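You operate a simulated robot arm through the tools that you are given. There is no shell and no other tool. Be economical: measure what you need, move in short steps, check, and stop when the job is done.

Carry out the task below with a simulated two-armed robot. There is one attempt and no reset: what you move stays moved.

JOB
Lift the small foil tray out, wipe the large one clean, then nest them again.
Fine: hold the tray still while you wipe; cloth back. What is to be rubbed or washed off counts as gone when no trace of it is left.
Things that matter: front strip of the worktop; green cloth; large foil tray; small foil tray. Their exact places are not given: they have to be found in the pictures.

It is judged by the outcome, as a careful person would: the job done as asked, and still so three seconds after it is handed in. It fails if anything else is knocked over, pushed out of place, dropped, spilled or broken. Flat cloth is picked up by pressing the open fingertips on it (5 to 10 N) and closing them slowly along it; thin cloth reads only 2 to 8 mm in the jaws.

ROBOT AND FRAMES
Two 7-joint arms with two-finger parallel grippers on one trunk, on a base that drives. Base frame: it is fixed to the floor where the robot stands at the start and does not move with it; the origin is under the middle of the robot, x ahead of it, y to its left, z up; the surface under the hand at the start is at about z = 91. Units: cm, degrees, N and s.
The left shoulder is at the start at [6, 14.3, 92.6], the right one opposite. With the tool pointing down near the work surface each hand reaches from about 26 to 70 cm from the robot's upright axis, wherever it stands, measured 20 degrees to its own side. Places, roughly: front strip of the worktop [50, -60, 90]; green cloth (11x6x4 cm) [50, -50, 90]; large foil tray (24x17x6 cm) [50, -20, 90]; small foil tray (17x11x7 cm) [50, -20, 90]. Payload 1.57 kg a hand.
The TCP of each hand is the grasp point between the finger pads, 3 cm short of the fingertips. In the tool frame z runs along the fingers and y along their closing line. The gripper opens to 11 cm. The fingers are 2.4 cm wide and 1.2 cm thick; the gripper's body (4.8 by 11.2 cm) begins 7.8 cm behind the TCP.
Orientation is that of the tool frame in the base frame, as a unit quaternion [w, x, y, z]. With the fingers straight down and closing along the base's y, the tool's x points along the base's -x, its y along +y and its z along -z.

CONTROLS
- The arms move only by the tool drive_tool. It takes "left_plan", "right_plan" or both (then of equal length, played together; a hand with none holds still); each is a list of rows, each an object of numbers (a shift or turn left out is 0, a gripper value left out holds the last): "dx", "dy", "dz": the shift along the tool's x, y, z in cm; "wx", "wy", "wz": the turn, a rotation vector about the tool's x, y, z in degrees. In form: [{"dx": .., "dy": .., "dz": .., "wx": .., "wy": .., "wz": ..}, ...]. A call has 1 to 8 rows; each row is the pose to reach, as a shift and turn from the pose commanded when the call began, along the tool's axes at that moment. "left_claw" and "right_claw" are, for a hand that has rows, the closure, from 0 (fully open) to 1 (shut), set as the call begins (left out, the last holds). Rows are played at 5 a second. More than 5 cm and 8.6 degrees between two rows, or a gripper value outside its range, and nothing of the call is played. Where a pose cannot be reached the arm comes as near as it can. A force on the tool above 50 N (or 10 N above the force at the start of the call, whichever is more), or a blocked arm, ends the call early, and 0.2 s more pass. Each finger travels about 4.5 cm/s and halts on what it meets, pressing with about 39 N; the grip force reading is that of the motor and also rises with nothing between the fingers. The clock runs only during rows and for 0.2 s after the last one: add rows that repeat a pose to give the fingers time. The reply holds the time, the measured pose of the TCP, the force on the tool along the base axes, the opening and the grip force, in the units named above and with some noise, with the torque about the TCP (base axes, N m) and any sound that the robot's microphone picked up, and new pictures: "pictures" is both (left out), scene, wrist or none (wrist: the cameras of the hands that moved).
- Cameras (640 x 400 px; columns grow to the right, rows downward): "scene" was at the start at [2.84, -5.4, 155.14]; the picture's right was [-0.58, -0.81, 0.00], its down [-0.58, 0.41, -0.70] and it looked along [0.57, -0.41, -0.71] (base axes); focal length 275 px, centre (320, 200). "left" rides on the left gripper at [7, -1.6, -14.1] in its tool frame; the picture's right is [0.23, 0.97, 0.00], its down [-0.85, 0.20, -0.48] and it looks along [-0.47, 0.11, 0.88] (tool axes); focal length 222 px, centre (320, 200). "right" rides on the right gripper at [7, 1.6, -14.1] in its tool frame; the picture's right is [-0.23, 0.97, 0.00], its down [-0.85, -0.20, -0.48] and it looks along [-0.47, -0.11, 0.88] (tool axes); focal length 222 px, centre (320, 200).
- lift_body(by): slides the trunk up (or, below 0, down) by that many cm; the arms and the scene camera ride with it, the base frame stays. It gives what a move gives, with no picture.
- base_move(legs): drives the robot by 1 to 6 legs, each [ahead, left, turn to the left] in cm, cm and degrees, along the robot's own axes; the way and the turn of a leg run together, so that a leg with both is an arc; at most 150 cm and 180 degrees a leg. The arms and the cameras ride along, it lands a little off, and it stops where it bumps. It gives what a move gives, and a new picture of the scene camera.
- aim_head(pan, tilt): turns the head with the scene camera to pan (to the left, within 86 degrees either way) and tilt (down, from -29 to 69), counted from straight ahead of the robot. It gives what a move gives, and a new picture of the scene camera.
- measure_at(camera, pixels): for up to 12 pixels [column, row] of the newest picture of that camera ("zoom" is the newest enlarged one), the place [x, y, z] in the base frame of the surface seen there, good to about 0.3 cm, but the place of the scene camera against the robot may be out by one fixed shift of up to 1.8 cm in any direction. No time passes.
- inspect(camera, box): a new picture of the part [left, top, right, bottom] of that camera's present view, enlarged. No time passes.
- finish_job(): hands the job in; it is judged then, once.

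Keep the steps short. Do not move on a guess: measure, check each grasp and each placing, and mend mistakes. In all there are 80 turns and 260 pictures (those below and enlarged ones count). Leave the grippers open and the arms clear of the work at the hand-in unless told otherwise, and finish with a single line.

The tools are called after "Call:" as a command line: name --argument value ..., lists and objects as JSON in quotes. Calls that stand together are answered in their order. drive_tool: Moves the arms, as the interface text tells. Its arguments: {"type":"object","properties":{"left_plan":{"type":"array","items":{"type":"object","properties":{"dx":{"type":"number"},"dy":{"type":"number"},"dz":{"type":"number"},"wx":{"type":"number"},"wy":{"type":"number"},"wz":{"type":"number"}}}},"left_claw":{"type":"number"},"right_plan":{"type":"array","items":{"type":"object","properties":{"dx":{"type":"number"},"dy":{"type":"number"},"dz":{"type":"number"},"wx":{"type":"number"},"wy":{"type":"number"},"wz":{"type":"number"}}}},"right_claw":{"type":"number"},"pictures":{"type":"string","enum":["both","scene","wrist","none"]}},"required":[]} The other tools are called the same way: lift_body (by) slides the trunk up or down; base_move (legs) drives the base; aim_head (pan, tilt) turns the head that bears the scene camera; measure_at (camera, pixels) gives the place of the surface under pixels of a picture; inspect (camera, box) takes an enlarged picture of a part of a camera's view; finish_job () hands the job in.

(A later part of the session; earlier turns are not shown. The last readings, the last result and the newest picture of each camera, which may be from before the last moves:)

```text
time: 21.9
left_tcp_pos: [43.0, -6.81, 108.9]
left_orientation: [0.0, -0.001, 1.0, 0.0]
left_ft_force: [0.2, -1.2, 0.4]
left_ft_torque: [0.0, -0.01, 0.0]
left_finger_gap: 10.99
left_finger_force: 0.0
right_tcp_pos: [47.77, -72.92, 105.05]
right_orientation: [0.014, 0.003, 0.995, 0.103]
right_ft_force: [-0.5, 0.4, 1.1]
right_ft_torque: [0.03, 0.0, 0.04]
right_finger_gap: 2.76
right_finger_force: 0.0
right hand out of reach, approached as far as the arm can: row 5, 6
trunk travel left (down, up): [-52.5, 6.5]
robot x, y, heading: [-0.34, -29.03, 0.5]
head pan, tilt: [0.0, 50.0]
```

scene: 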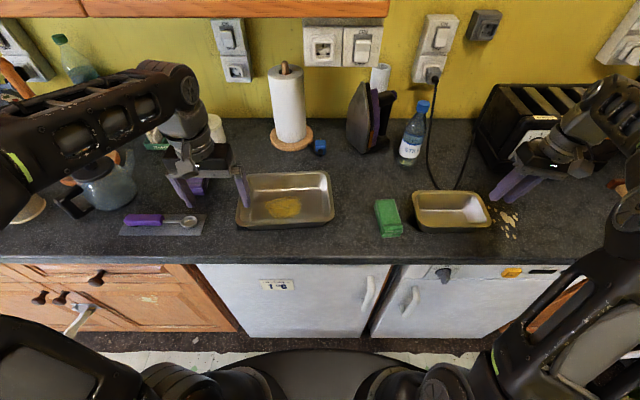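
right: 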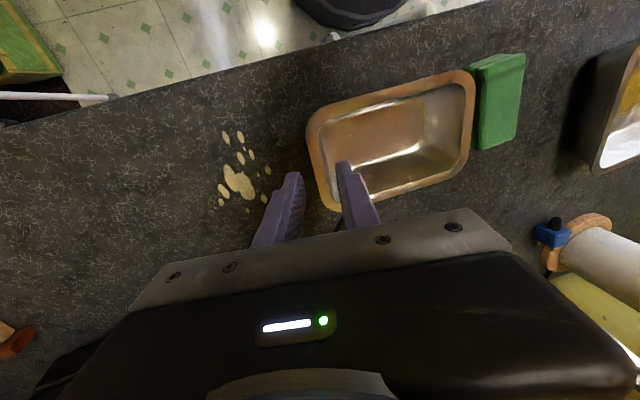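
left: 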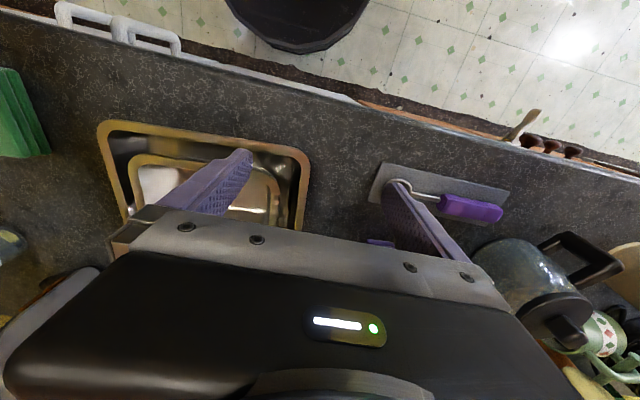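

The small tray stands safely on the worktop. I look closely at the stain in the large tray and at the cloth.

Call:
inspect --camera "scene" --box '[225, 160, 345, 240]'

Call:
measure_at --camera "zoom" --pixels '[[225, 250], [410, 240], [310, 190], [310, 300], [360, 210], [100, 290], [540, 250], [300, 75], [300, 345], [60, 200], [575, 150], [520, 80]]'

Call:
inspect --camera "left" --box '[60, 80, 340, 260]'

Call:
inspect --camera "right" --box '[440, 30, 560, 170]'

Call:
measure_at --camera "zoom" --pixels '[[200, 120], [330, 90], [200, 310], [290, 310], [150, 200], [340, 200]]'

```text
5.00 times, centred on (285, 200) of scene
```

zoom: 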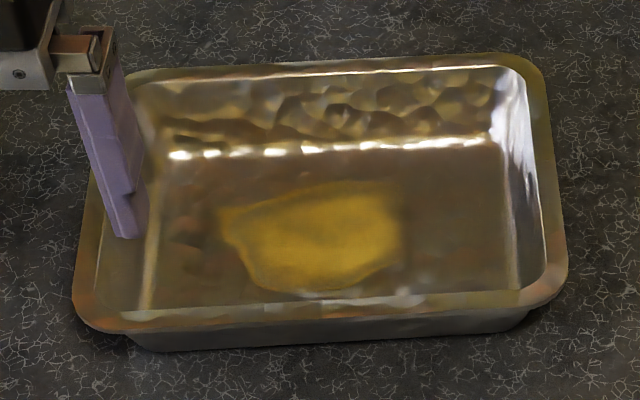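

```text
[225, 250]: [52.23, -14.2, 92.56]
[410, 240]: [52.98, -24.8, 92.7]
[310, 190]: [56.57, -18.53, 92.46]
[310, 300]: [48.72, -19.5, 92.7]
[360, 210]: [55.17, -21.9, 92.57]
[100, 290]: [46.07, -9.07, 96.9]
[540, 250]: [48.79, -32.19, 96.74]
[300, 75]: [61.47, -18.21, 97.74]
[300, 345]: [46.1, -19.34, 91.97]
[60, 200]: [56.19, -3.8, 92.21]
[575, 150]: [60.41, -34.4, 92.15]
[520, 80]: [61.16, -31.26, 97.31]
```

```text
2.22 times, centred on (200, 170) of left
```

zoom: 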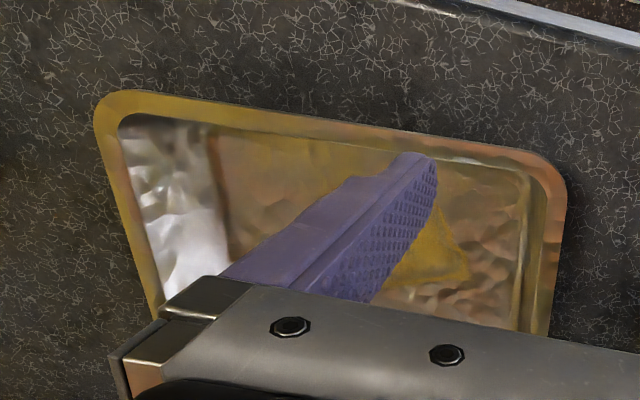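

```text
2.86 times, centred on (500, 100) of right
```

zoom: 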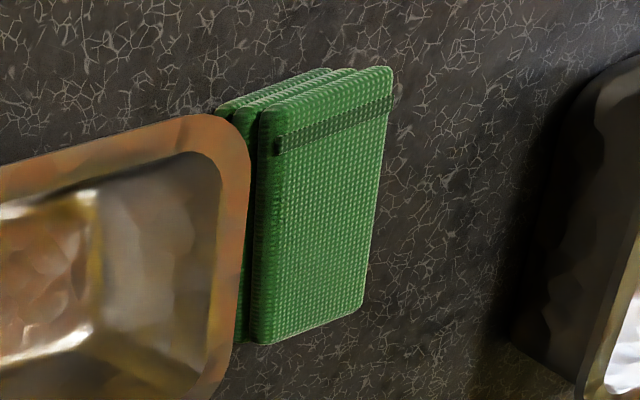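

```text
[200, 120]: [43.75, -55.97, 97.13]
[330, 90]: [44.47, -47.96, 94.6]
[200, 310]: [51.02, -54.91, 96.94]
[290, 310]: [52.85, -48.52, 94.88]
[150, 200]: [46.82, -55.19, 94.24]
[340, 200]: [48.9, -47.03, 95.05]
```

The yellow stain covers about x 48.7–57, y −24 to −13.5 on the flat floor (z≈91.4). The cloth is a pad with its top at z 94.9. I bring the right hand upright over the cloth, and the left hand, tilted 25° like the wall, to above the large tray's left rim.

Call:
drive_tool --right_plan '[{"dx": -0.2, "dy": 4.1, "dz": 0.7, "wx": 2, "wy": 0.3}, {"dx": -0.4, "dy": 8.2, "dz": 1.4, "wx": 4, "wy": 0.6}, {"dx": -0.6, "dy": 12.3, "dz": 2.1, "wx": 6, "wy": 0.9}, {"dx": -0.8, "dy": 16.4, "dz": 2.8, "wx": 8, "wy": 1.2}, {"dx": -1, "dy": 20.5, "dz": 3.5, "wx": 10, "wy": 1.5}, {"dx": -1.2, "dy": 24.6, "dz": 4.2, "wx": 11.9, "wy": 1.5}, {"dx": -1.2, "dy": 24.6, "dz": 4.2, "wx": 11.9, "wy": 1.5}]' --left_plan '[{"dx": -1.5, "dy": 1.1, "wx": 6}, {"dx": -3, "dy": 1.1, "wx": 12}, {"dx": -5, "dy": 1.1, "wx": 18}, {"dx": -7, "dy": 1.1, "wx": 25}, {"dx": -7, "dy": 1.1, "dz": 4, "wx": 25}, {"dx": -7, "dy": 1.1, "dz": 7.7, "wx": 25}, {"dx": -7, "dy": 1.1, "dz": 7.7, "wx": 25}]' --right_claw 0.32 --left_claw 0.73

Call:
inspect --camera "left" --box '[180, 80, 440, 260]'

Call:
inspect --camera "scene" --box '[180, 140, 460, 260]'

```text
time: 23.5
left_tcp_pos: [49.92, -5.71, 101.28]
left_orientation: [0.001, -0.001, 0.976, -0.216]
left_ft_force: [0.4, -0.2, -0.3]
left_ft_torque: [-0.01, -0.02, 0.01]
left_finger_gap: 2.97
left_finger_force: 0.0
right_tcp_pos: [49.01, -47.83, 106.22]
right_orientation: [0.0, 0.003, 1.0, -0.001]
right_ft_force: [0.8, 0.1, 0.8]
right_ft_torque: [0.04, -0.02, 0.01]
right_finger_gap: 7.48
right_finger_force: 0.1
trunk travel left (down, up): [-52.5, 6.5]
robot x, y, heading: [0.46, -29.36, 0.2]
head pan, tilt: [0.0, 50.0]
```

scene: 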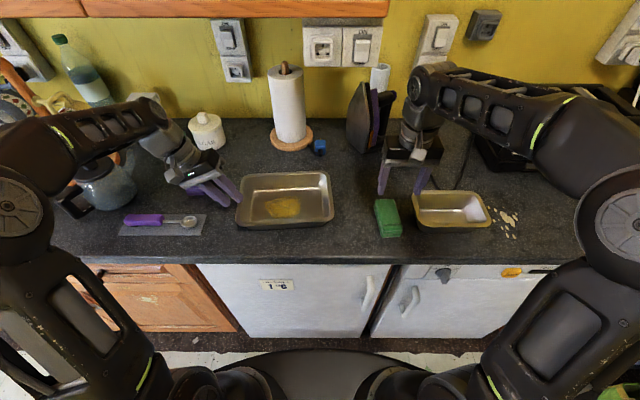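
right: 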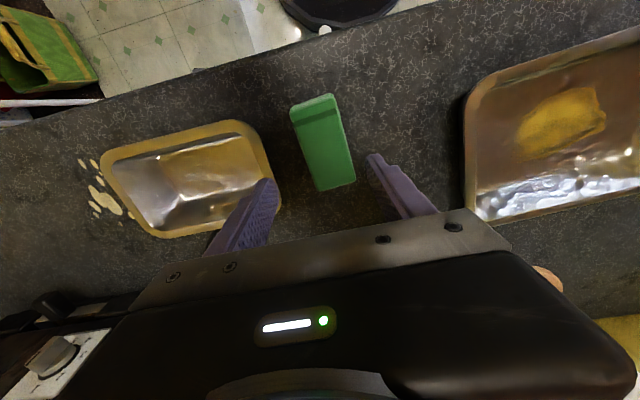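
left: 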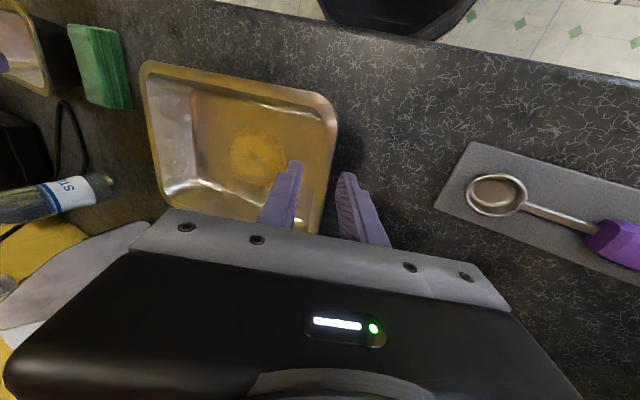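

```text
2.22 times, centred on (310, 170) of left
```

zoom: 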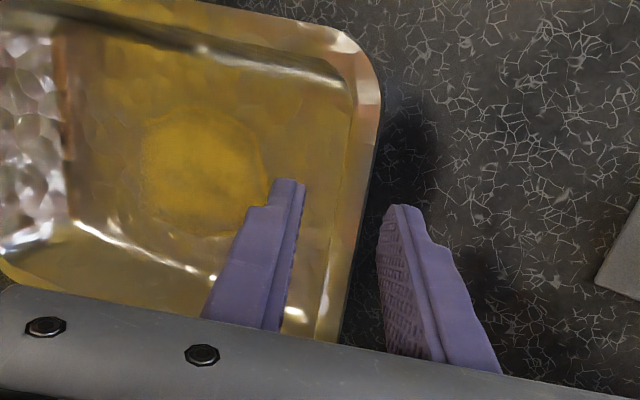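

```text
2.29 times, centred on (320, 200) of scene
```

zoom: 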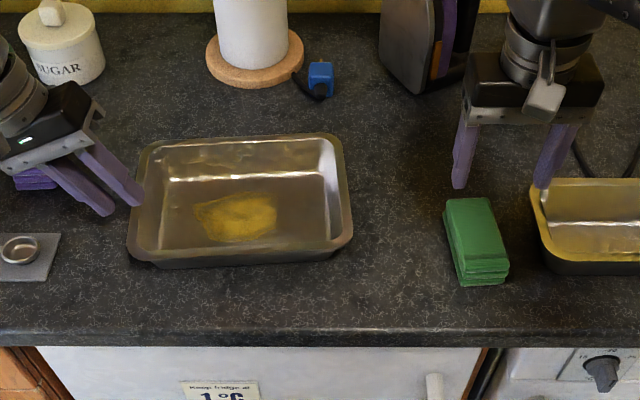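

Now I measure the left rim with the left camera and the cloth's corners with the right camera.

Call:
measure_at --camera "left" --pixels '[[334, 130], [330, 150], [325, 130], [318, 150], [312, 180], [322, 185], [262, 150], [290, 150], [240, 150]]'

Call:
measure_at --camera "right" --pixels '[[293, 112], [333, 97], [318, 187], [353, 182], [325, 145], [265, 150], [277, 180], [468, 120], [472, 190]]'

```text
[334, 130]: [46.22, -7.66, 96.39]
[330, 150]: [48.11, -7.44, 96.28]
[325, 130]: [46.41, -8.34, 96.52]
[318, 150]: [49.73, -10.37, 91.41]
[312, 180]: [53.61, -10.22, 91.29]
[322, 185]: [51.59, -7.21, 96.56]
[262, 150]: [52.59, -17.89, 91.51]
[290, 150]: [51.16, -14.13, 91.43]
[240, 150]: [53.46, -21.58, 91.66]
```

```text
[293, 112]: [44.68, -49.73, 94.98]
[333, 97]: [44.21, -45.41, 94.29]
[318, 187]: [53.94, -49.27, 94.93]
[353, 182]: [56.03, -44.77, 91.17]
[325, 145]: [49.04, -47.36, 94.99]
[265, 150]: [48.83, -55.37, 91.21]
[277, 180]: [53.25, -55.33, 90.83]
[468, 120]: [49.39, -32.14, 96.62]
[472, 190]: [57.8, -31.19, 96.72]
```

Both measurements fit the plan. The left hand descends 5 cm along its axis to straddle the rim, and the right hand descends to straddle the cloth with the tips at z 92.2.

Call:
drive_tool --left_plan '[{"dz": 1.5}, {"dz": 3}, {"dz": 4}, {"dz": 5}, {"dz": 5}]' --right_plan '[{"dx": -0.2, "dy": 0.4, "dz": 3}, {"dx": -0.2, "dy": 0.4, "dz": 6}, {"dx": -0.2, "dy": 0.4, "dz": 9}, {"dx": -0.2, "dy": 0.4, "dz": 11}, {"dx": -0.2, "dy": 0.4, "dz": 11}]'

Call:
inspect --camera "scene" --box '[180, 140, 460, 260]'

```text
time: 24.7
left_tcp_pos: [50.0, -7.76, 96.73]
left_orientation: [0.0, -0.002, 0.976, -0.217]
left_ft_force: [0.3, 0.2, -0.2]
left_ft_torque: [0.01, 0.0, 0.02]
left_finger_gap: 2.97
left_finger_force: 0.0
right_tcp_pos: [49.32, -47.35, 95.03]
right_orientation: [-0.001, 0.002, 1.0, -0.001]
right_ft_force: [-0.4, -1.1, -0.1]
right_ft_torque: [-0.02, 0.0, 0.0]
right_finger_gap: 7.45
right_finger_force: 0.1
trunk travel left (down, up): [-52.5, 6.5]
robot x, y, heading: [0.02, -29.31, 0.1]
head pan, tilt: [0.0, 50.0]
```

scene: 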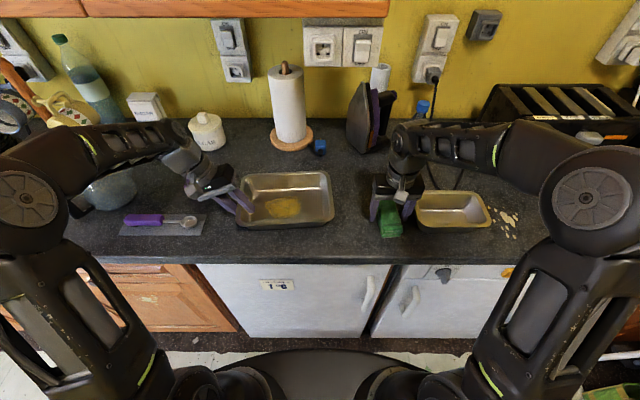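
right: 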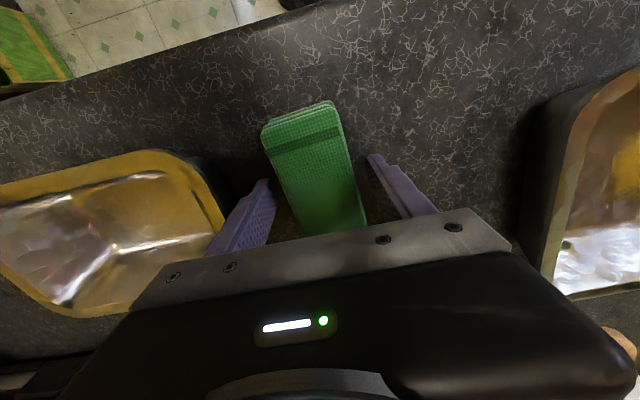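
left: 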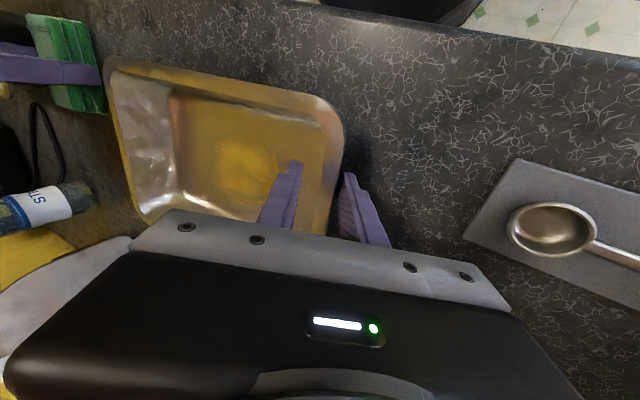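

```text
2.29 times, centred on (320, 200) of scene
```

zoom: 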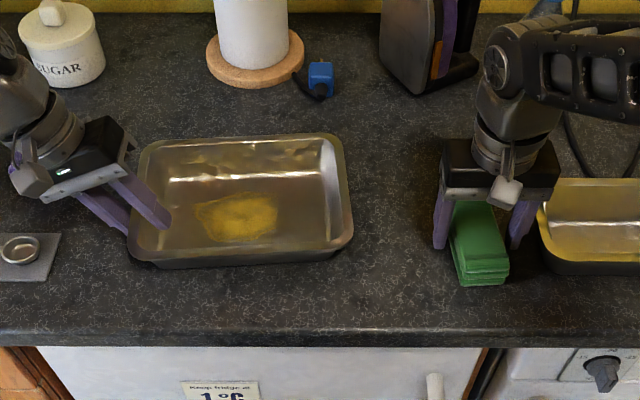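

Both hands straddle correctly with no forces. I close both.

Call:
drive_tool --left_plan '[{"dz": 0}, {"dz": 0}, {"dz": 0}, {"dz": 0}, {"dz": 0}, {"dz": 0}]' --right_plan '[{"dz": 0}, {"dz": 0}, {"dz": 0}, {"dz": 0}, {"dz": 0}, {"dz": 0}]' --left_claw 1 --right_claw 1

Call:
inspect --camera "scene" --box '[180, 140, 460, 260]'

```text
time: 26.1
left_tcp_pos: [49.93, -7.93, 96.79]
left_orientation: [0.0, -0.002, 0.976, -0.216]
left_ft_force: [-0.3, -0.2, -0.7]
left_ft_torque: [0.14, 0.03, 0.02]
left_finger_gap: 0.33
left_finger_force: 24.3
right_tcp_pos: [49.43, -47.32, 95.13]
right_orientation: [0.0, 0.003, 1.0, -0.001]
right_ft_force: [-0.2, -0.6, -0.3]
right_ft_torque: [0.03, 0.04, 0.01]
right_finger_gap: 5.5
right_finger_force: 39.3
trunk travel left (down, up): [-52.5, 6.5]
robot x, y, heading: [0.44, -29.3, 0.4]
head pan, tilt: [0.0, 50.0]
```

scene: 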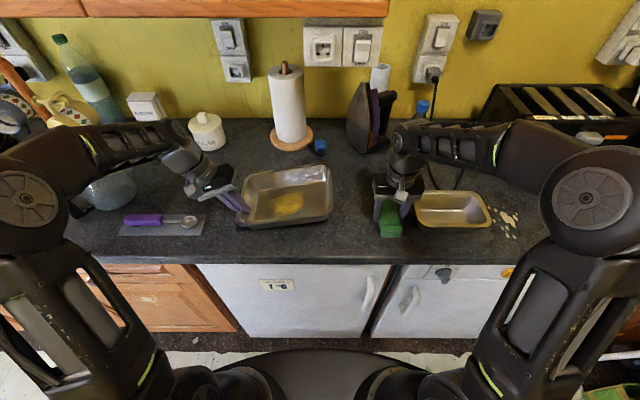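
right: 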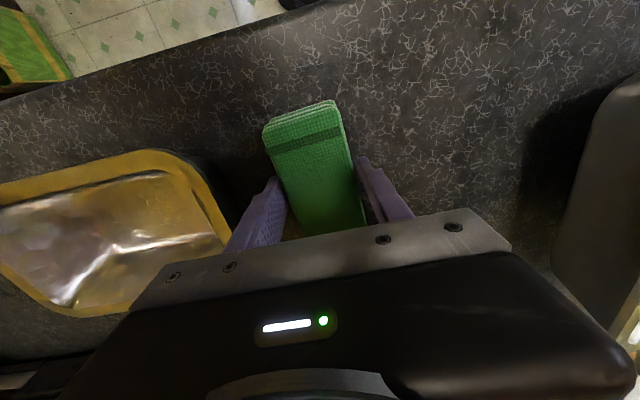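
left: 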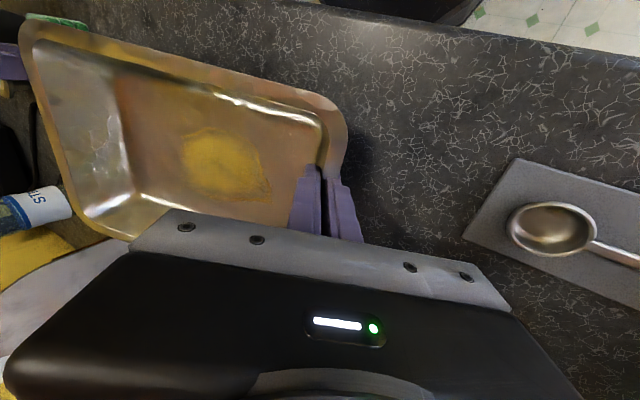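

```text
2.29 times, centred on (320, 200) of scene
```

zoom: 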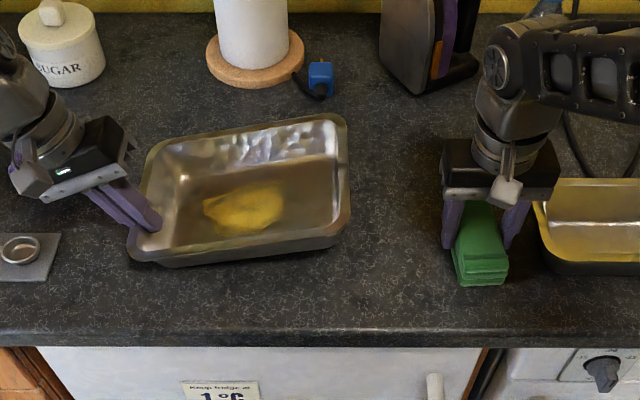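

The cloth is held (5.5 cm in the jaws), but closing at 25° tipped the large tray, lifting its right end. I measure the tip angle so I can rotate the left wrist back until the tray lies flat.

Call:
measure_at --camera "zoom" --pixels '[[135, 235], [345, 205], [335, 130], [155, 150], [200, 225], [300, 215], [340, 240], [240, 255]]'

Call:
measure_at --camera "left" --pixels '[[330, 110], [40, 60], [50, 100], [130, 180], [200, 160], [270, 170]]'

```text
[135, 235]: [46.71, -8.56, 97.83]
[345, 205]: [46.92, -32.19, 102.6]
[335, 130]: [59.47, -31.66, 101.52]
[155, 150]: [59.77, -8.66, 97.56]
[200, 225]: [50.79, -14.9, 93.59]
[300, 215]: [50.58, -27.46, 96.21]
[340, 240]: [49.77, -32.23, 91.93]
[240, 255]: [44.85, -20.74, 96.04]
```

```text
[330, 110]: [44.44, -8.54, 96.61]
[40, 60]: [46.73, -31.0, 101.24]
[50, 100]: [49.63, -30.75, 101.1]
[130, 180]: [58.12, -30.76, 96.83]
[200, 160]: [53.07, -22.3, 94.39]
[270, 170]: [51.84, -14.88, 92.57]
```

The tray is tipped about 11.5°. I rotate the left wrist back by that with a slight rise, in small steps, watching the force.

Call:
drive_tool --left_plan '[{"wx": -3, "dy": -0.05, "dz": -0.11}, {"wx": -6, "dy": -0.1, "dz": -0.21}, {"wx": -9, "dy": -0.15, "dz": -0.32}, {"wx": -11.5, "dy": -0.19, "dz": -0.41}, {"wx": -11.5, "dy": -0.19, "dz": -0.41}]' --pictures "wrist"

Call:
inspect --camera "scene" --box '[180, 140, 460, 260]'

Call:
measure_at --camera "zoom" --pixels '[[135, 240], [348, 235], [338, 145], [150, 145], [200, 225], [300, 225]]'

```text
time: 27.3
left_tcp_pos: [50.11, -7.93, 97.21]
left_orientation: [0.0, -0.002, 0.993, -0.118]
left_ft_force: [-0.3, 0.1, -1.8]
left_ft_torque: [0.09, 0.05, -0.02]
left_finger_gap: 0.34
left_finger_force: 24.4
right_tcp_pos: [49.24, -47.37, 95.14]
right_orientation: [-0.001, 0.003, 1.0, -0.001]
right_ft_force: [0.1, 0.0, 0.7]
right_ft_torque: [0.02, 0.0, 0.03]
right_finger_gap: 5.48
right_finger_force: 39.1
trunk travel left (down, up): [-52.5, 6.5]
robot x, y, heading: [0.12, -28.92, 0.4]
head pan, tilt: [0.0, 50.0]
```

left: 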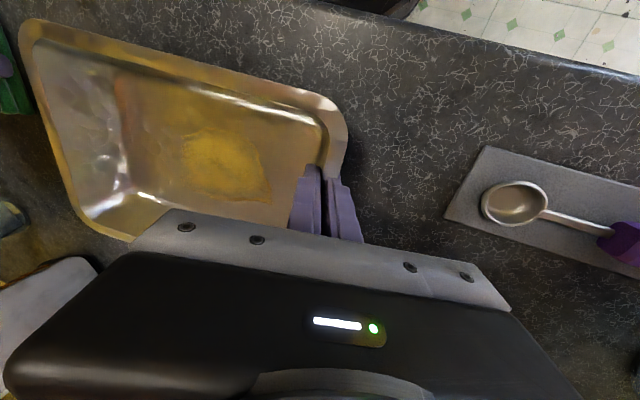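

```text
2.29 times, centred on (320, 200) of scene
```

zoom: 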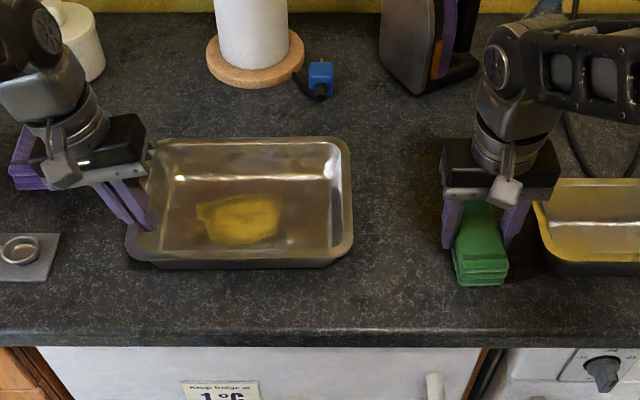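

```text
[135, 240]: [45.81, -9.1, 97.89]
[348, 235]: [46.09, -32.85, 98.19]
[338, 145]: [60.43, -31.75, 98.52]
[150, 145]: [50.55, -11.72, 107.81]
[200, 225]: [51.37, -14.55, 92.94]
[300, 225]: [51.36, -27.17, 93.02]
```

The tray is nearly flat but hovering about 0.3 cm. I rotate 1° more and lower until it rests.

Call:
drive_tool --left_plan '[{"wx": -0.8, "dy": 0.04, "dz": 0.17}, {"wx": -1, "dy": 0.08, "dz": 0.33}, {"wx": -1, "dy": 0.1, "dz": 0.4}, {"wx": -1, "dy": 0.1, "dz": 0.4}]' --pictures "wrist"

Call:
inspect --camera "scene" --box '[220, 150, 360, 250]'

Call:
measure_at --camera "zoom" --pixels '[[90, 330], [550, 310], [560, 100], [180, 240], [400, 230], [290, 195], [280, 320], [500, 235], [260, 275], [330, 85]]'

Call:
measure_at --camera "left" --pixels '[[183, 150], [272, 195], [215, 125], [215, 200], [265, 165], [190, 185], [40, 60], [325, 95]]'

```text
time: 28.3
left_tcp_pos: [50.06, -7.96, 96.88]
left_orientation: [0.002, -0.002, 0.994, -0.108]
left_ft_force: [2.1, 0.2, 11.9]
left_ft_torque: [0.08, 0.44, 0.0]
left_finger_gap: 0.35
left_finger_force: 24.4
right_tcp_pos: [49.3, -47.35, 95.17]
right_orientation: [0.0, 0.002, 1.0, -0.001]
right_ft_force: [0.1, -0.4, 0.7]
right_ft_torque: [0.02, 0.02, 0.04]
right_finger_gap: 5.48
right_finger_force: 39.4
trunk travel left (down, up): [-52.5, 6.5]
robot x, y, heading: [-0.19, -28.95, 0.4]
head pan, tilt: [0.0, 50.0]
```

left: 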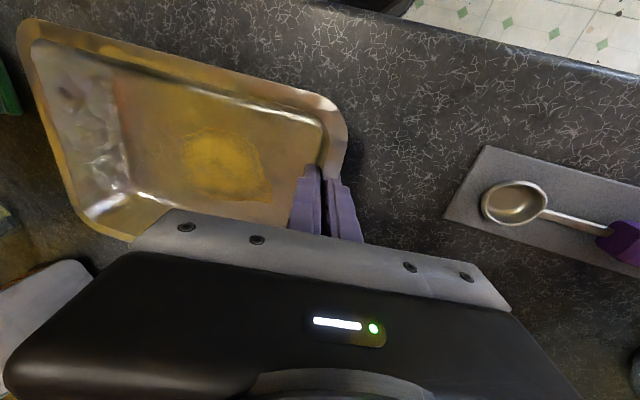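

```text
4.00 times, centred on (290, 200) of scene
```

zoom: 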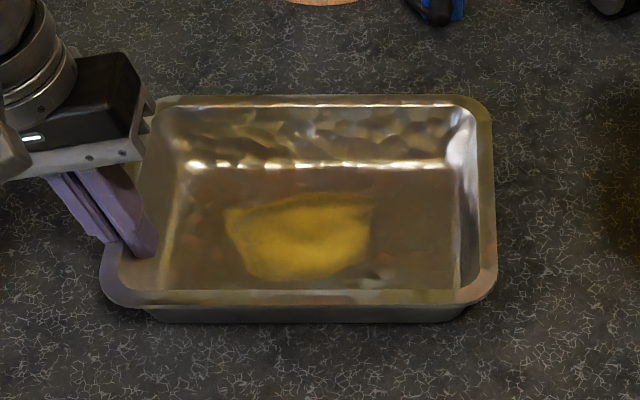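

```text
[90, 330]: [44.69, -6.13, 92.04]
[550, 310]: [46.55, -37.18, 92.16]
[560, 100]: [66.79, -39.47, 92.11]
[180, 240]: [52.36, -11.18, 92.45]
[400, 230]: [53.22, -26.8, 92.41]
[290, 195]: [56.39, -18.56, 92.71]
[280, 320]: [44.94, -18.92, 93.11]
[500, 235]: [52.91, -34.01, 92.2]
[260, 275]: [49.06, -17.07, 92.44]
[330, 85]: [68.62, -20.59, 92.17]
```

```text
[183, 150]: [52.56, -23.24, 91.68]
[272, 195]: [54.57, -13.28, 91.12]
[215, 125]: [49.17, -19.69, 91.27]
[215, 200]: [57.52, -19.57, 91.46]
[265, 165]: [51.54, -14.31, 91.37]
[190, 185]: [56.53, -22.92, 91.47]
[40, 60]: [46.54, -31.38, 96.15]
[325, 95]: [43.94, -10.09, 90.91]
```

The tray now lies flat with the left hand gripping it firmly. The stain spans x 49–57.5, y −23.3 to −13.3. I lift the cloth and turn the right hand 90° so the cloth's length runs along y, which keeps the hands apart.

Call:
drive_tool --right_plan '[{"dz": -3}, {"dz": -6}, {"dz": -9, "wz": -8}, {"dz": -9, "wz": -16, "dy": 2}, {"dz": -9, "wz": -24, "dy": 4}, {"dz": -9, "wz": -32, "dy": 6}, {"dz": -9, "wz": -40, "dy": 8}, {"dz": -9, "wz": -45, "dy": 10}]' --pictures "none"

Call:
drive_tool --right_plan '[{"wz": -8}, {"wz": -16}, {"wz": -24}, {"wz": -32}, {"wz": -40}, {"wz": -45}, {"wz": -45}]' --pictures "both"

```text
time: 30.1
left_tcp_pos: [49.86, -7.92, 97.0]
left_orientation: [0.001, -0.001, 0.994, -0.109]
left_ft_force: [2.7, 0.6, 11.4]
left_ft_torque: [-0.02, -0.16, 0.07]
left_finger_gap: 0.34
left_finger_force: 24.7
right_tcp_pos: [49.48, -37.44, 104.0]
right_orientation: [0.0, -0.381, 0.924, 0.0]
right_ft_force: [-0.2, -0.1, 0.1]
right_ft_torque: [0.01, 0.01, -0.03]
right_finger_gap: 5.43
right_finger_force: 39.9
trunk travel left (down, up): [-52.5, 6.5]
robot x, y, heading: [-0.27, -29.2, 0.4]
head pan, tilt: [0.0, 50.0]
```

```text
time: 31.7
left_tcp_pos: [49.98, -7.97, 96.88]
left_orientation: [0.001, -0.001, 0.994, -0.109]
left_ft_force: [1.1, -0.2, 11.3]
left_ft_torque: [-0.04, -0.04, 0.03]
left_finger_gap: 0.33
left_finger_force: 24.6
right_tcp_pos: [49.42, -37.59, 104.06]
right_orientation: [0.0, -0.706, 0.708, 0.0]
right_ft_force: [-0.3, -0.3, -1.0]
right_ft_torque: [0.02, 0.04, 0.03]
right_finger_gap: 5.38
right_finger_force: 38.7
trunk travel left (down, up): [-52.5, 6.5]
robot x, y, heading: [-0.1, -29.09, 0.2]
head pan, tilt: [0.0, 50.0]
```

scene: 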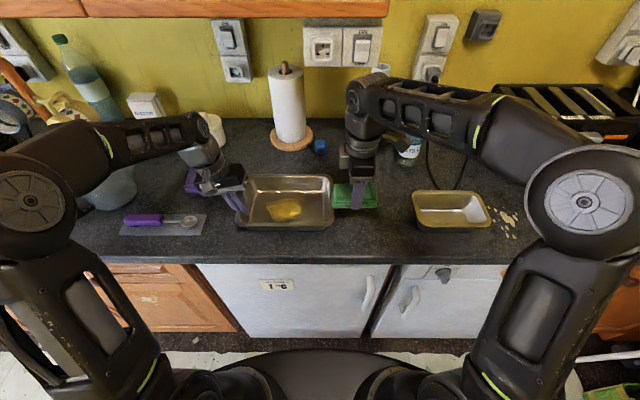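
right: 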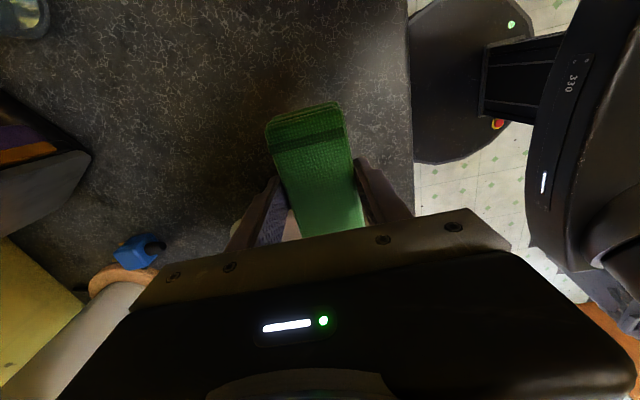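

The cloth is held well crosswise. I move it over the tray, above the rim.

Call:
drive_tool --right_plan '[{"dx": -4, "dy": -1}, {"dx": -8, "dy": -2}, {"dx": -12, "dy": -3}, {"dx": -16, "dy": -3.8}, {"dx": -18.9, "dy": -3.8}, {"dx": -18.9, "dy": -3.8, "dz": 2}, {"dx": -18.9, "dy": -3.8, "dz": 2}]' --pictures "both"

Call:
inspect --camera "scene" --box '[200, 130, 380, 250]'

```text
time: 33.3
left_tcp_pos: [49.9, -7.91, 96.87]
left_orientation: [0.001, -0.001, 0.994, -0.109]
left_ft_force: [-0.4, -2.2, 8.6]
left_ft_torque: [-0.05, 0.15, 0.01]
left_finger_gap: 0.32
left_finger_force: 24.1
right_tcp_pos: [53.19, -18.67, 102.18]
right_orientation: [0.0, -0.704, 0.71, 0.0]
right_ft_force: [-0.4, 0.3, -0.5]
right_ft_torque: [-0.01, -0.02, 0.04]
right_finger_gap: 5.39
right_finger_force: 39.3
right hand out of reach, approached as far as the arm can: row 5
trunk travel left (down, up): [-52.5, 6.5]
robot x, y, heading: [0.08, -28.91, 0.3]
head pan, tilt: [0.0, 50.0]
```

scene: 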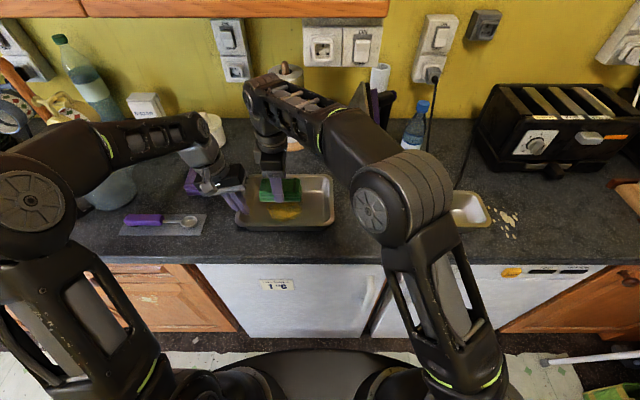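
right: 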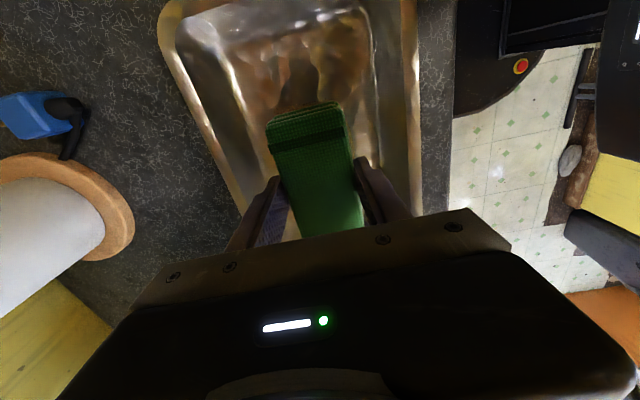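

```text
3.33 times, centred on (290, 190) of scene
```

zoom: 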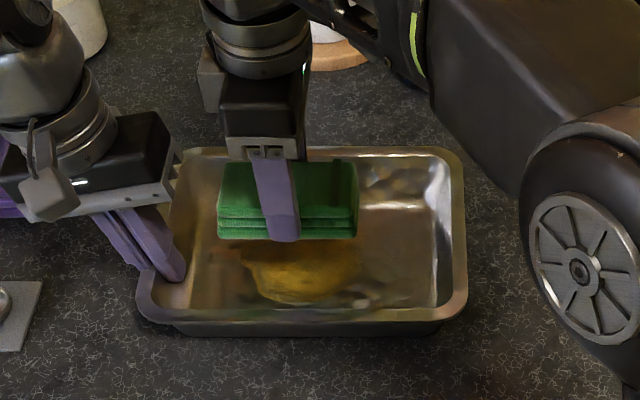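

I descend toward the floor (contact expected near TCP z 95.5), the last part in small steps.

Call:
drive_tool --right_plan '[{"dz": 2.5}, {"dz": 5}, {"dz": 6.2}, {"dz": 6.5}, {"dz": 6.7}, {"dz": 6.7}]' --pictures "none"

```text
time: 34.7
left_tcp_pos: [49.9, -7.97, 96.69]
left_orientation: [0.001, -0.002, 0.994, -0.11]
left_ft_force: [3.4, -2.8, -0.6]
left_ft_torque: [0.11, 0.3, 0.01]
left_finger_gap: 0.36
left_finger_force: 24.3
right_tcp_pos: [53.32, -18.62, 95.74]
right_orientation: [0.001, -0.706, 0.708, 0.0]
right_ft_force: [-4.0, 1.3, 15.1]
right_ft_torque: [-0.29, 0.15, 0.06]
right_finger_gap: 5.36
right_finger_force: 39.3
trunk travel left (down, up): [-52.5, 6.5]
robot x, y, heading: [0.34, -29.05, 0.2]
head pan, tilt: [0.0, 50.0]
```

Contact is 15 N. I ease off slightly and rub front to back and sideways with the left hand holding.

Call:
drive_tool --right_plan '[{"dz": -0.05, "dy": 1.2}, {"dz": -0.05, "dy": 2.0}, {"dz": -0.05, "dy": 0}, {"dz": -0.05, "dy": -2.0}, {"dz": -0.05, "dy": -2.0, "dx": -1.2}, {"dz": -0.05, "dy": 0, "dx": -1.2}, {"dz": -0.05, "dy": 2.0, "dx": -1.2}, {"dz": -0.05, "dy": 2.0, "dx": 1}]' --pictures "none"

Call:
drive_tool --right_plan '[{"dy": -2}, {"dy": -4}, {"dy": -4, "dx": 1.5}, {"dy": -2, "dx": 1.5}, {"dy": 0, "dx": 1.5}, {"dy": 0, "dx": -1}, {"dy": -2, "dx": -1}, {"dy": -2, "dx": 0}]' --pictures "none"

Call:
inspect --camera "scene" --box '[200, 130, 380, 250]'

```text
time: 36.5
left_tcp_pos: [49.91, -7.97, 96.83]
left_orientation: [0.0, -0.001, 0.994, -0.11]
left_ft_force: [-0.4, -5.2, -2.6]
left_ft_torque: [0.21, 0.63, -0.09]
left_finger_gap: 0.34
left_finger_force: 24.7
right_tcp_pos: [51.21, -19.5, 95.52]
right_orientation: [0.001, -0.706, 0.708, 0.001]
right_ft_force: [-0.5, 6.3, 19.4]
right_ft_torque: [-0.09, -0.01, 0.0]
right_finger_gap: 5.4
right_finger_force: 38.1
trunk travel left (down, up): [-52.5, 6.5]
robot x, y, heading: [-0.34, -29.09, 0.1]
head pan, tilt: [0.0, 50.0]
```

```text
time: 38.3
left_tcp_pos: [50.02, -7.87, 96.77]
left_orientation: [0.001, -0.002, 0.994, -0.109]
left_ft_force: [0.0, -1.3, 4.3]
left_ft_torque: [0.12, 0.25, -0.02]
left_finger_gap: 0.33
left_finger_force: 24.4
right_tcp_pos: [53.32, -19.68, 95.6]
right_orientation: [-0.001, -0.706, 0.709, 0.0]
right_ft_force: [0.7, 2.4, 4.2]
right_ft_torque: [0.01, -0.06, 0.01]
right_finger_gap: 5.37
right_finger_force: 38.9
trunk travel left (down, up): [-52.5, 6.5]
robot x, y, heading: [-0.23, -28.82, 0.1]
head pan, tilt: [0.0, 50.0]
```

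```text
3.33 times, centred on (290, 190) of scene
```

zoom: 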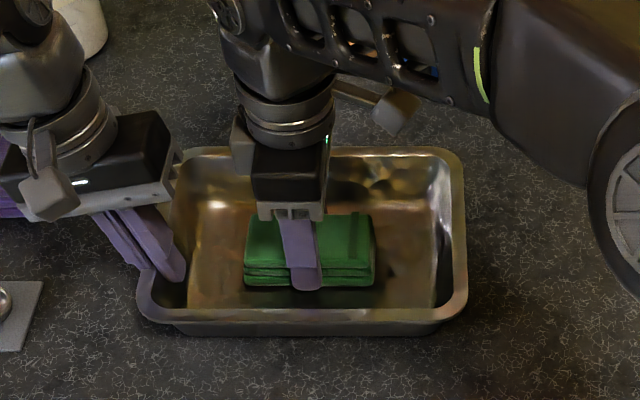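

No yellow shows around the cloth. I lift the cloth and move it right to see what is left.

Call:
drive_tool --right_plan '[{"dz": -2.5}, {"dz": -5.5}, {"dz": -6.3}, {"dz": -6.3, "dx": 4}, {"dz": -6.3, "dx": 8}, {"dz": -6.3, "dx": 12}, {"dz": -6.3, "dx": 16}]' --pictures "both"

Call:
inspect --camera "scene" --box '[220, 150, 360, 250]'

Call:
inspect --camera "left" --box '[20, 10, 360, 240]'

```text
time: 39.9
left_tcp_pos: [49.98, -7.9, 96.82]
left_orientation: [0.001, -0.002, 0.994, -0.109]
left_ft_force: [0.3, 0.4, 6.7]
left_ft_torque: [0.03, -0.14, 0.06]
left_finger_gap: 0.33
left_finger_force: 23.8
right_tcp_pos: [53.38, -35.99, 101.79]
right_orientation: [0.0, -0.705, 0.709, 0.0]
right_ft_force: [0.1, 1.5, -0.8]
right_ft_torque: [0.0, 0.0, 0.01]
right_finger_gap: 5.37
right_finger_force: 38.9
trunk travel left (down, up): [-52.5, 6.5]
robot x, y, heading: [0.18, -29.31, 0.1]
head pan, tilt: [0.0, 50.0]
```

scene: 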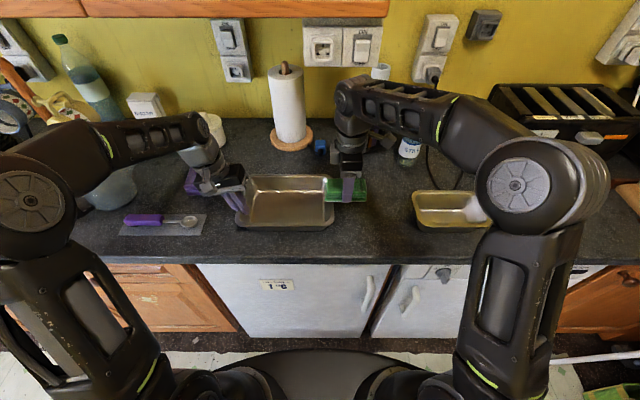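
right: 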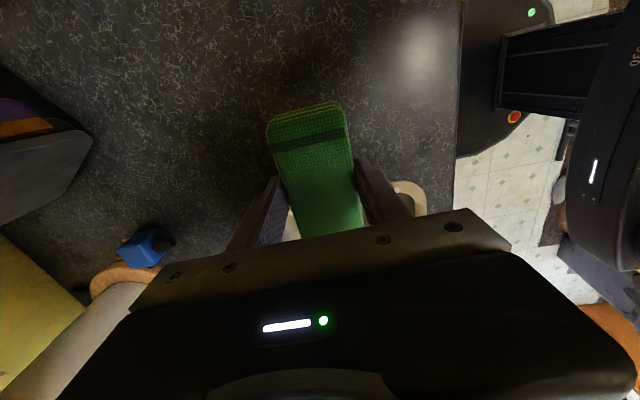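

```text
4.00 times, centred on (290, 200) of scene
```

zoom: 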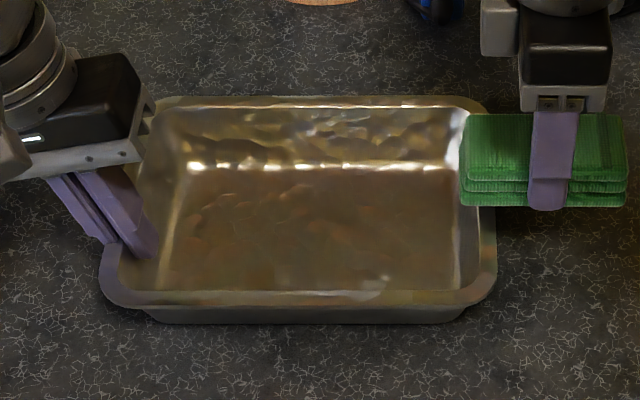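

```text
1.74 times, centred on (190, 125) of left
```

zoom: 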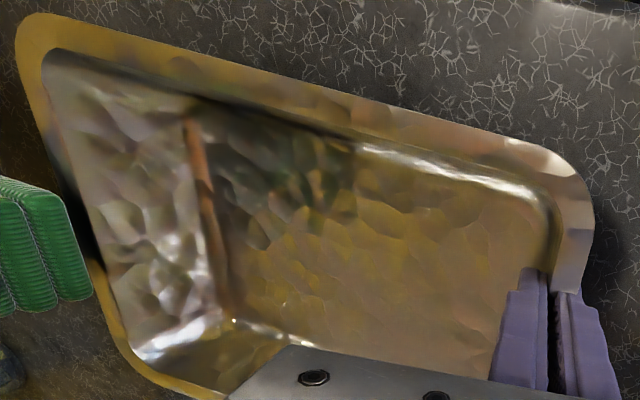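

The stain looks gone. I enlarge the floor further, looking for traces.

Call:
inspect --camera "scene" --box '[250, 185, 330, 230]'

Call:
inspect --camera "left" --box '[120, 60, 340, 200]'

```text
8.00 times, centred on (290, 208) of scene
```

zoom: 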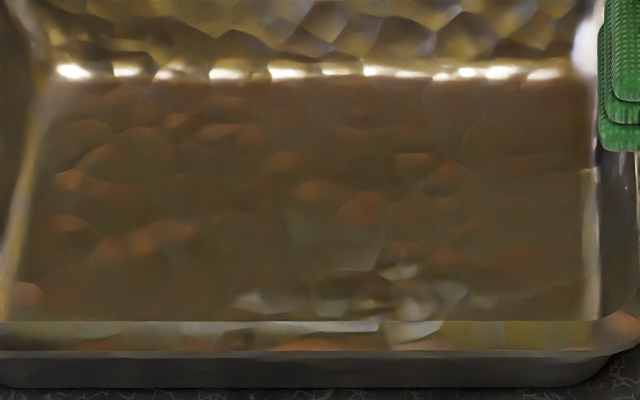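

```text
2.86 times, centred on (230, 130) of left
```

zoom: 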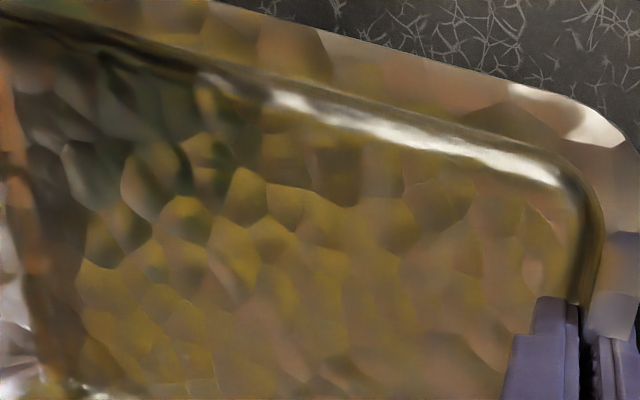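

The floor is clean; the remaining tints are reflections. Now I return the cloth: move to (49.3,−47.35) while turning back 90°, staying high.

Call:
drive_tool --right_plan '[{"dz": -2.2, "wz": 8, "dx": 2}, {"dz": -2.2, "wz": 16, "dx": 4, "dy": 1}, {"dz": -2.2, "wz": 24, "dx": 6, "dy": 2}, {"dz": -2.2, "wz": 32, "dx": 8, "dy": 3}, {"dz": -2.2, "wz": 40, "dx": 10, "dy": 4}, {"dz": -2.2, "wz": 48, "dx": 11.3, "dy": 4.1}, {"dz": -2.2, "wz": 56, "dx": 11.3, "dy": 4.1}, {"dz": -2.2, "wz": 64, "dx": 11.3, "dy": 4.1}]' --pictures "none"

Call:
drive_tool --right_plan '[{"wz": 8}, {"wz": 16}, {"wz": 24}, {"wz": 26}, {"wz": 26}]' --pictures "both"

```text
time: 41.7
left_tcp_pos: [50.02, -7.94, 96.85]
left_orientation: [0.0, -0.001, 0.994, -0.109]
left_ft_force: [-0.1, -0.4, 7.2]
left_ft_torque: [0.07, -0.14, 0.03]
left_finger_gap: 0.35
left_finger_force: 24.5
right_tcp_pos: [49.19, -46.88, 104.02]
right_orientation: [0.001, -0.221, 0.975, 0.0]
right_ft_force: [0.6, 0.2, 0.4]
right_ft_torque: [-0.01, -0.04, -0.01]
right_finger_gap: 5.39
right_finger_force: 38.5
trunk travel left (down, up): [-52.5, 6.5]
robot x, y, heading: [0.29, -29.17, 0.1]
head pan, tilt: [0.0, 50.0]
```

```text
time: 42.9
left_tcp_pos: [50.01, -7.92, 96.86]
left_orientation: [0.001, -0.001, 0.994, -0.109]
left_ft_force: [-0.3, -0.1, 6.7]
left_ft_torque: [0.02, -0.06, 0.01]
left_finger_gap: 0.32
left_finger_force: 24.6
right_tcp_pos: [49.12, -46.87, 103.9]
right_orientation: [0.0, 0.004, 1.0, -0.001]
right_ft_force: [0.6, -0.2, -0.6]
right_ft_torque: [-0.03, 0.02, 0.04]
right_finger_gap: 5.37
right_finger_force: 39.1
trunk travel left (down, up): [-52.5, 6.5]
robot x, y, heading: [0.25, -29.06, 0.3]
head pan, tilt: [0.0, 50.0]
```

scene: 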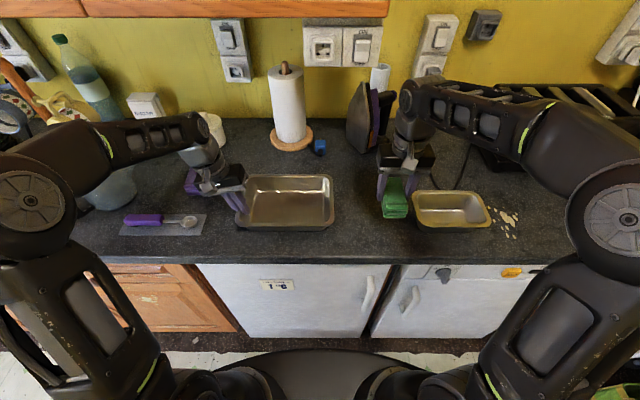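
right: 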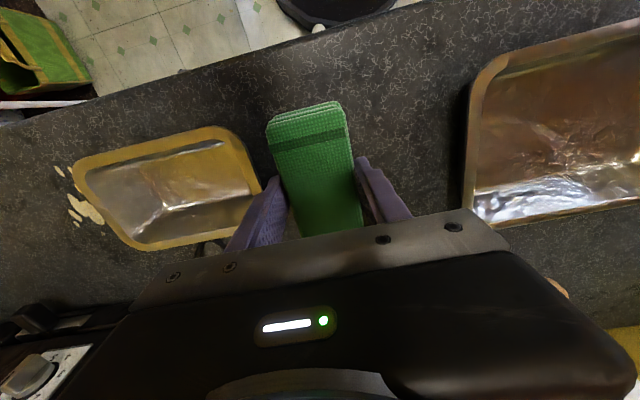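

The right camera also shows a clean tray. I lower the cloth to where it was (TCP z≈95.15).

Call:
drive_tool --right_plan '[{"dx": -0.2, "dy": -0.48, "dz": 3}, {"dx": -0.2, "dy": -0.48, "dz": 6}, {"dx": -0.2, "dy": -0.48, "dz": 8}, {"dx": -0.2, "dy": -0.48, "dz": 8.5}, {"dx": -0.2, "dy": -0.48, "dz": 8.75}, {"dx": -0.2, "dy": -0.48, "dz": 8.75}]' --pictures "none"

```text
time: 44.3
left_tcp_pos: [49.9, -7.97, 96.74]
left_orientation: [0.002, -0.002, 0.994, -0.109]
left_ft_force: [-0.6, 0.0, 7.5]
left_ft_torque: [0.05, 0.01, -0.01]
left_finger_gap: 0.32
left_finger_force: 24.5
right_tcp_pos: [49.48, -47.51, 95.18]
right_orientation: [0.0, 0.003, 1.0, 0.0]
right_ft_force: [0.3, -0.1, -0.2]
right_ft_torque: [-0.04, -0.02, -0.04]
right_finger_gap: 5.38
right_finger_force: 39.5
trunk travel left (down, up): [-52.5, 6.5]
robot x, y, heading: [0.11, -28.94, 0.3]
head pan, tilt: [0.0, 50.0]
```

No contact yet, so I lower another 0.3 cm gently, then release.

Call:
drive_tool --right_plan '[{"dz": 0.1}, {"dz": 0.2}, {"dz": 0.25}, {"dz": 0.25}]' --pictures "none"

Call:
drive_tool --right_plan '[{"dz": 0}, {"dz": 0}, {"dz": 0}]' --right_claw 0.34 --pictures "none"

Call:
drive_tool --right_plan '[{"dz": -2}, {"dz": -5}, {"dz": -8}, {"dz": -10}, {"dz": -10}]' --left_plan '[{"dz": 0}, {"dz": 0}, {"dz": 0}, {"dz": 0}, {"dz": 0}]' --left_claw 0.73 --pictures "both"

```text
time: 45.3
left_tcp_pos: [49.94, -7.93, 96.89]
left_orientation: [0.001, -0.001, 0.994, -0.109]
left_ft_force: [0.9, -1.0, 3.3]
left_ft_torque: [0.05, 0.07, 0.05]
left_finger_gap: 0.33
left_finger_force: 24.2
right_tcp_pos: [49.3, -47.48, 95.11]
right_orientation: [0.001, 0.003, 1.0, 0.0]
right_ft_force: [1.8, -0.7, 11.3]
right_ft_torque: [0.04, 0.46, 0.0]
right_finger_gap: 5.38
right_finger_force: 39.0
trunk travel left (down, up): [-52.5, 6.5]
robot x, y, heading: [0.13, -29.06, 0.5]
head pan, tilt: [0.0, 50.0]
```

```text
time: 46.1
left_tcp_pos: [49.92, -8.04, 96.92]
left_orientation: [0.001, -0.002, 0.994, -0.109]
left_ft_force: [-1.2, -0.5, 5.3]
left_ft_torque: [0.07, 0.05, -0.01]
left_finger_gap: 0.34
left_finger_force: 24.3
right_tcp_pos: [49.29, -47.56, 95.06]
right_orientation: [0.0, 0.003, 1.0, -0.001]
right_ft_force: [0.3, -0.6, -0.4]
right_ft_torque: [-0.02, -0.01, 0.04]
right_finger_gap: 7.27
right_finger_force: 0.0
trunk travel left (down, up): [-52.5, 6.5]
robot x, y, heading: [0.27, -28.82, 0.1]
head pan, tilt: [0.0, 50.0]
```

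```text
time: 47.3
left_tcp_pos: [50.06, -7.92, 96.76]
left_orientation: [0.001, -0.003, 0.994, -0.109]
left_ft_force: [0.9, 0.4, -1.0]
left_ft_torque: [0.05, 0.02, 0.01]
left_finger_gap: 2.99
left_finger_force: 0.1
right_tcp_pos: [49.35, -47.29, 105.09]
right_orientation: [0.0, 0.003, 1.0, -0.002]
right_ft_force: [0.0, 0.2, 0.6]
right_ft_torque: [-0.03, 0.02, 0.01]
right_finger_gap: 7.26
right_finger_force: 0.1
trunk travel left (down, up): [-52.5, 6.5]
robot x, y, heading: [0.26, -28.74, 0.2]
head pan, tilt: [0.0, 50.0]
```

scene: 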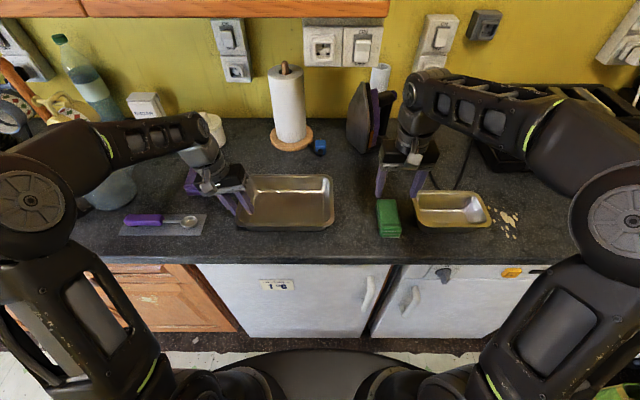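
right: 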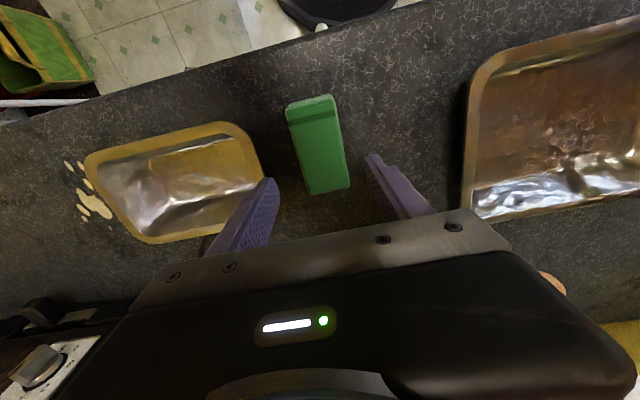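
left: 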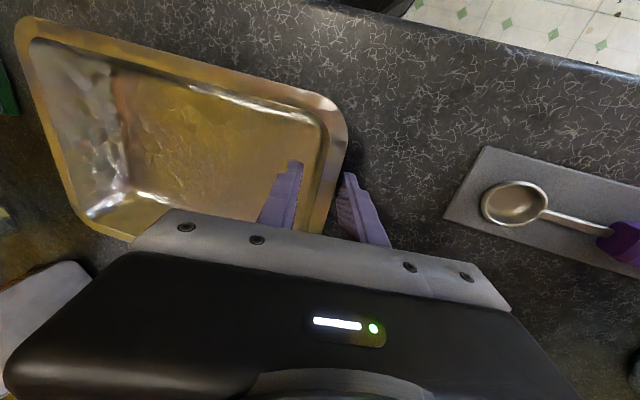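

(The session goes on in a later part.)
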